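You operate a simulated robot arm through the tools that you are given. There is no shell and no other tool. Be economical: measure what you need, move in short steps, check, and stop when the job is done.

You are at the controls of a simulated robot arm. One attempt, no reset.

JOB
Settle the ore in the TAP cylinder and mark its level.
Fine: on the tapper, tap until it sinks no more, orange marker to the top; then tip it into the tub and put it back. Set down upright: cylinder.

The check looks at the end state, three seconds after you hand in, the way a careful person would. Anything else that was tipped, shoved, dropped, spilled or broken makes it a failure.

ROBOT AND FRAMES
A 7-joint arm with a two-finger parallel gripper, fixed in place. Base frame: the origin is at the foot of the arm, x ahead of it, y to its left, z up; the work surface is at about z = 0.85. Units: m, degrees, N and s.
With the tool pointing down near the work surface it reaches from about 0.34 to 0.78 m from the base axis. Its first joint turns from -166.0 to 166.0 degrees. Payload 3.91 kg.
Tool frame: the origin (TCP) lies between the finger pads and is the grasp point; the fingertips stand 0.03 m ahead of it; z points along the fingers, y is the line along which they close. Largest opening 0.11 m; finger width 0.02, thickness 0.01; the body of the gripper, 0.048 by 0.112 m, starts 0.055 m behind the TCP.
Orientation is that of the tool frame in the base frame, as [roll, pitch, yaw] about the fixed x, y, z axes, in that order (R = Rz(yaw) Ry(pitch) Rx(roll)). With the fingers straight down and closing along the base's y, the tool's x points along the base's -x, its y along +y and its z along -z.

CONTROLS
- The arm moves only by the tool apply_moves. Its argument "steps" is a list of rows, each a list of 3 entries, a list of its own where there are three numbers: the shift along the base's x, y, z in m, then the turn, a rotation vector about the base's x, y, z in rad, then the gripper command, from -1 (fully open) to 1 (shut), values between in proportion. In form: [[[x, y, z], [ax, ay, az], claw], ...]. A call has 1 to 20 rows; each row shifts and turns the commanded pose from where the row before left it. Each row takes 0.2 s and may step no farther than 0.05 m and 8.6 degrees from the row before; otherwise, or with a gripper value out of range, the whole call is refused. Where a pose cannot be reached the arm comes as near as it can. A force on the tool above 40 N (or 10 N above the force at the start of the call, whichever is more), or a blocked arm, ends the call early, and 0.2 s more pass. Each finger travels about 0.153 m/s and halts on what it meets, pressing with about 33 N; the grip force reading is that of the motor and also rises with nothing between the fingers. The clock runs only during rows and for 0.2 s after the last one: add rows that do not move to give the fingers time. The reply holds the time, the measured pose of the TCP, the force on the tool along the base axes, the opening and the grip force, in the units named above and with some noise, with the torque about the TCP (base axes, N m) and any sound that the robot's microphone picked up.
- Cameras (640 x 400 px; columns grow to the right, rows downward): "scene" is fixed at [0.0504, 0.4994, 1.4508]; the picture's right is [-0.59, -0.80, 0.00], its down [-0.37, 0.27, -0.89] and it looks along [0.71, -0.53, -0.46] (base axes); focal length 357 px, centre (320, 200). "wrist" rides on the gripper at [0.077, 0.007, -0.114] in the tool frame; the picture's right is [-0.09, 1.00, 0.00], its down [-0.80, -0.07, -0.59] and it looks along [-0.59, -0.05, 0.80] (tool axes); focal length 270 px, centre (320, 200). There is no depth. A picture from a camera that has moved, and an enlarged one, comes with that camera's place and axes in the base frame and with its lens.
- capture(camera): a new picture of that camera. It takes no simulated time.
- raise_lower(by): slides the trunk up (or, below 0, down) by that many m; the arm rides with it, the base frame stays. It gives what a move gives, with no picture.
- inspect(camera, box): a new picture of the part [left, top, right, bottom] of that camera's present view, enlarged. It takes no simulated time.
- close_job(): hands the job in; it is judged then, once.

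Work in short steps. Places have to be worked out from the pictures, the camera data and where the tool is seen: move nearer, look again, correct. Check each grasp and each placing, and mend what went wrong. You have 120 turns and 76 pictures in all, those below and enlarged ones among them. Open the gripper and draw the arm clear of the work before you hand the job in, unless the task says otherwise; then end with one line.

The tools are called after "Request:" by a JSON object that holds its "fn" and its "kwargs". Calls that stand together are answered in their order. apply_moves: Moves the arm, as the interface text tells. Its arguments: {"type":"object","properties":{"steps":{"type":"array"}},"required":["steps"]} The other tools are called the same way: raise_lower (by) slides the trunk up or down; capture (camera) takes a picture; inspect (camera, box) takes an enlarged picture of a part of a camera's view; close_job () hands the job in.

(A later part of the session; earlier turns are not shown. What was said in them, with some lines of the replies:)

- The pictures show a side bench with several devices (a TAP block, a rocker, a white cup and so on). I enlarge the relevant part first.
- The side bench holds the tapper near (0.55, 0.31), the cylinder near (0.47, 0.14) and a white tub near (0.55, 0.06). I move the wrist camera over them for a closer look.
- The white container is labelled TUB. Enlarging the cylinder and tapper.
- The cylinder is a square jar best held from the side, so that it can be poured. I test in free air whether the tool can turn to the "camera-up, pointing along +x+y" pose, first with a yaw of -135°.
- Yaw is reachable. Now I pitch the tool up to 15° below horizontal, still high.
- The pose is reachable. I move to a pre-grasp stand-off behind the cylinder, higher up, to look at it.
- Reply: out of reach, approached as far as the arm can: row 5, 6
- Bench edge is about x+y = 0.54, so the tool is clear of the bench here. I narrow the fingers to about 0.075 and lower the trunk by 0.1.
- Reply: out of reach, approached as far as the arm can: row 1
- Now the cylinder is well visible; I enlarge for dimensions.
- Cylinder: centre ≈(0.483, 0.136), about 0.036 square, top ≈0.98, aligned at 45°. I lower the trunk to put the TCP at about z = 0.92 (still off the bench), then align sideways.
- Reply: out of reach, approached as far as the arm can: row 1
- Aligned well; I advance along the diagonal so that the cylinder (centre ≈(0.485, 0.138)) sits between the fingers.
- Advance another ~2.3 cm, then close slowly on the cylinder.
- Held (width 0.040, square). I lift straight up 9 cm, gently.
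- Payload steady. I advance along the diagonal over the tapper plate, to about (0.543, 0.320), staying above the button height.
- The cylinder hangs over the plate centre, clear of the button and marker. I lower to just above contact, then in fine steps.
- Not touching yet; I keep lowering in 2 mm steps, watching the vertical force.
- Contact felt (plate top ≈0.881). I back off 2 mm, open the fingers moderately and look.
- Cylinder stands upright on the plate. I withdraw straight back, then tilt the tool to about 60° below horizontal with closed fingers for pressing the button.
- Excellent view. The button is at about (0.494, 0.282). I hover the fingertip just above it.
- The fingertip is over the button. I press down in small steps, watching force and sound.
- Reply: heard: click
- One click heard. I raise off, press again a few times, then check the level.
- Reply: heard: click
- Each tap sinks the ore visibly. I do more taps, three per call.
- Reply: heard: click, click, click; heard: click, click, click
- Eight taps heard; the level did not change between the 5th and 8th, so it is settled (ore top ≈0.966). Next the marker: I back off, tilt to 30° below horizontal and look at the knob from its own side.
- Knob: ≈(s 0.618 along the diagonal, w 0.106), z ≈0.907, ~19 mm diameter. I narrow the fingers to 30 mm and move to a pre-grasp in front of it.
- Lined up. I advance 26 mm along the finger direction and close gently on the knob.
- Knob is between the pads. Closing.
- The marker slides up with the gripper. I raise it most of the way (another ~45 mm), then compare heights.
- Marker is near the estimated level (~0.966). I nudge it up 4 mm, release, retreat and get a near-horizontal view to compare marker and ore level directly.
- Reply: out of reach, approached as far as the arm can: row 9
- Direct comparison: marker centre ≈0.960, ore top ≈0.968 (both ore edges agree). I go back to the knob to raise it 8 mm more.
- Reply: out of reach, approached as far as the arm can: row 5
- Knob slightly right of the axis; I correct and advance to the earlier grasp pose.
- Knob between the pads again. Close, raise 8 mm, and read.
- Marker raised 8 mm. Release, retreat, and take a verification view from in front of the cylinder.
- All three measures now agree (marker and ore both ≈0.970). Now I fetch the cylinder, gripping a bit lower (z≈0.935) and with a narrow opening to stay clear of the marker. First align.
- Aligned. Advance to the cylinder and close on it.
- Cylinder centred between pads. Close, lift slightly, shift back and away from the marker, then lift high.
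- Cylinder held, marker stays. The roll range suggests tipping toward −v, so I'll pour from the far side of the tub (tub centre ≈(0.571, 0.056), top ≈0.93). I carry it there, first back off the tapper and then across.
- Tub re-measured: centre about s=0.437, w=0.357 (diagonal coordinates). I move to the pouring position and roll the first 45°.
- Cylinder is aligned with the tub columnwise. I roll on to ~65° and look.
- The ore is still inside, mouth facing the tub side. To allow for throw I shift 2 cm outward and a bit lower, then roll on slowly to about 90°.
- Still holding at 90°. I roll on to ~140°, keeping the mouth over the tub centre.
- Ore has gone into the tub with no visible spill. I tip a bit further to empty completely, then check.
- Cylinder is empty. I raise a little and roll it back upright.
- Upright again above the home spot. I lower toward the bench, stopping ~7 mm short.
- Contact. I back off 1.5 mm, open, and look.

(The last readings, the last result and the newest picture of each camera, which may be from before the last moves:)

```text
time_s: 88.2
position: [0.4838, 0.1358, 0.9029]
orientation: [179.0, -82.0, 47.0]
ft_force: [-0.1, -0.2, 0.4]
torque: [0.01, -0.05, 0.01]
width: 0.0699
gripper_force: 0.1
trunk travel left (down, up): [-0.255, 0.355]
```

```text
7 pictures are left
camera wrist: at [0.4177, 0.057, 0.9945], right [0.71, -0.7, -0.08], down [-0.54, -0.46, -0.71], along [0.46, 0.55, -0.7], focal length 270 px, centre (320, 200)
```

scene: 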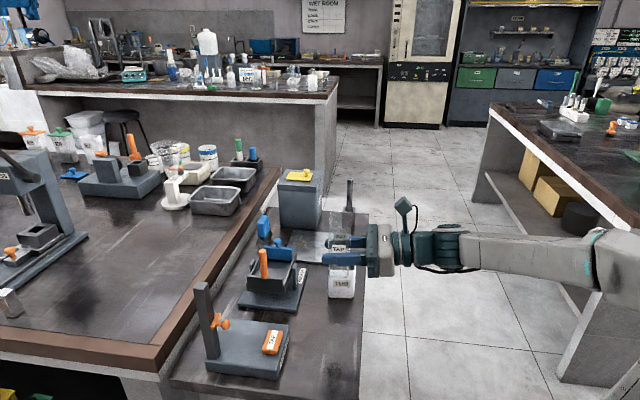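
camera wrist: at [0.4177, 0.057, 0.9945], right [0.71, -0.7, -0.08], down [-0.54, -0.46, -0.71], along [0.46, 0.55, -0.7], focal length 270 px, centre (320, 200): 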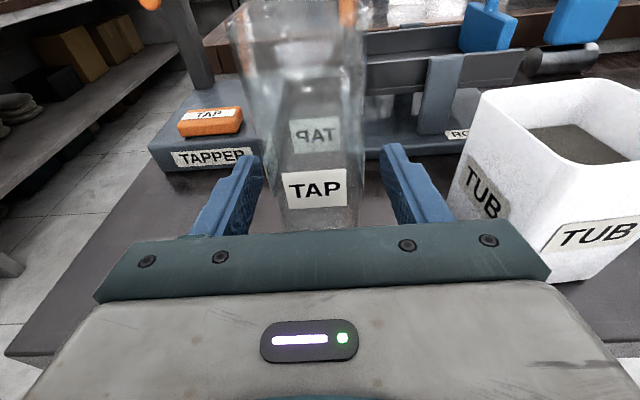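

Cylinder stands upright and empty, ore in the tub. I withdraw straight back and up.

Request:
{"fn": "apply_moves", "kwargs": {"steps": [[[-0.01, -0.01, 0], [0, 0, 0], -0.27], [[-0.015, -0.015, 0], [0, 0, 0], -0.27], [[-0.015, -0.015, 0], [0, 0, 0], -0.27], [[-0.015, -0.015, 0.005], [0, 0, 0], -0.27], [[-0.012, -0.012, 0.01], [0, 0, 0], -0.27], [[0, -0.01, 0.03], [0, 0, 0], -0.5], [[0, -0.01, 0.03], [0, 0, 0], -1], [[0, 0, 0], [0, 0, 0], -1]]}}

Request:
{"fn": "capture", "kwargs": {"camera": "scene"}}

Request:
{"fn": "inspect", "kwargs": {"camera": "scene", "box": [190, 230, 370, 390]}}

```text
time_s: 90.0
position: [0.428, 0.0467, 0.984]
orientation: [179.0, -82.0, 47.0]
ft_force: [-0.4, 0.4, 0.3]
torque: [-0.02, 0.0, 0.0]
width: 0.1101
gripper_force: 0.1
out of reach, approached as far as the arm can: row 3, 4
trunk travel left (down, up): [-0.255, 0.355]
```

```text
6 pictures are left
```

scene: 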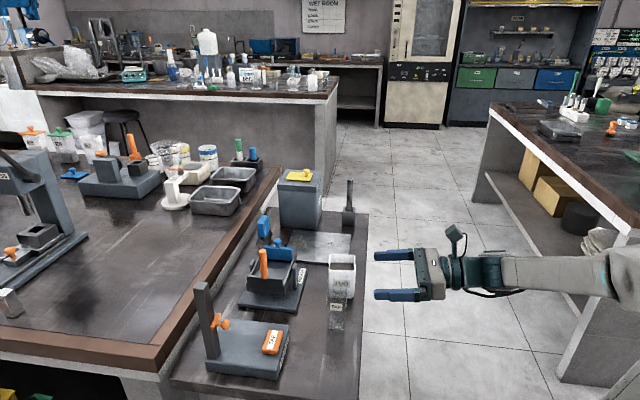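

```text
2.50 times, centred on (280, 310) of scene
camera zoom: at [0.0504, 0.4994, 1.4508], right [-0.59, -0.8, 0.0], down [-0.37, 0.27, -0.89], along [0.71, -0.53, -0.46], focal length 892 px, centre (420, -75)
```

zoom: 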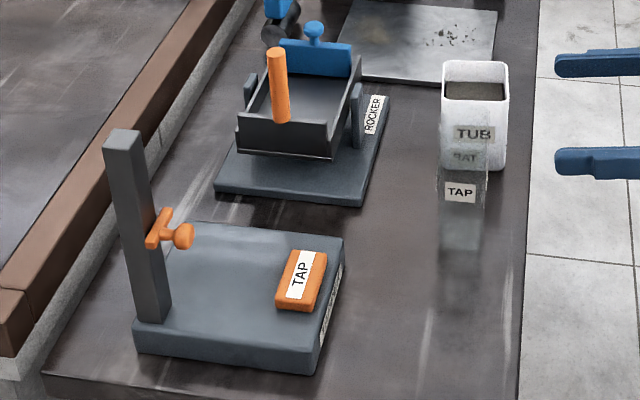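

Everything is as wanted: the marker sits at the settled level, the ore is in the tub, and the cylinder stands upright in its old spot. The gripper is open and clear of the work, so I hand in.

Request:
{"fn": "close_job", "kwargs": {}}

```text
The job is handed in.
```

The ore was tapped until it stopped sinking, the orange marker was set to its level, the ore went into the TUB with no visible spill, and the empty cylinder is back upright in its original spot.
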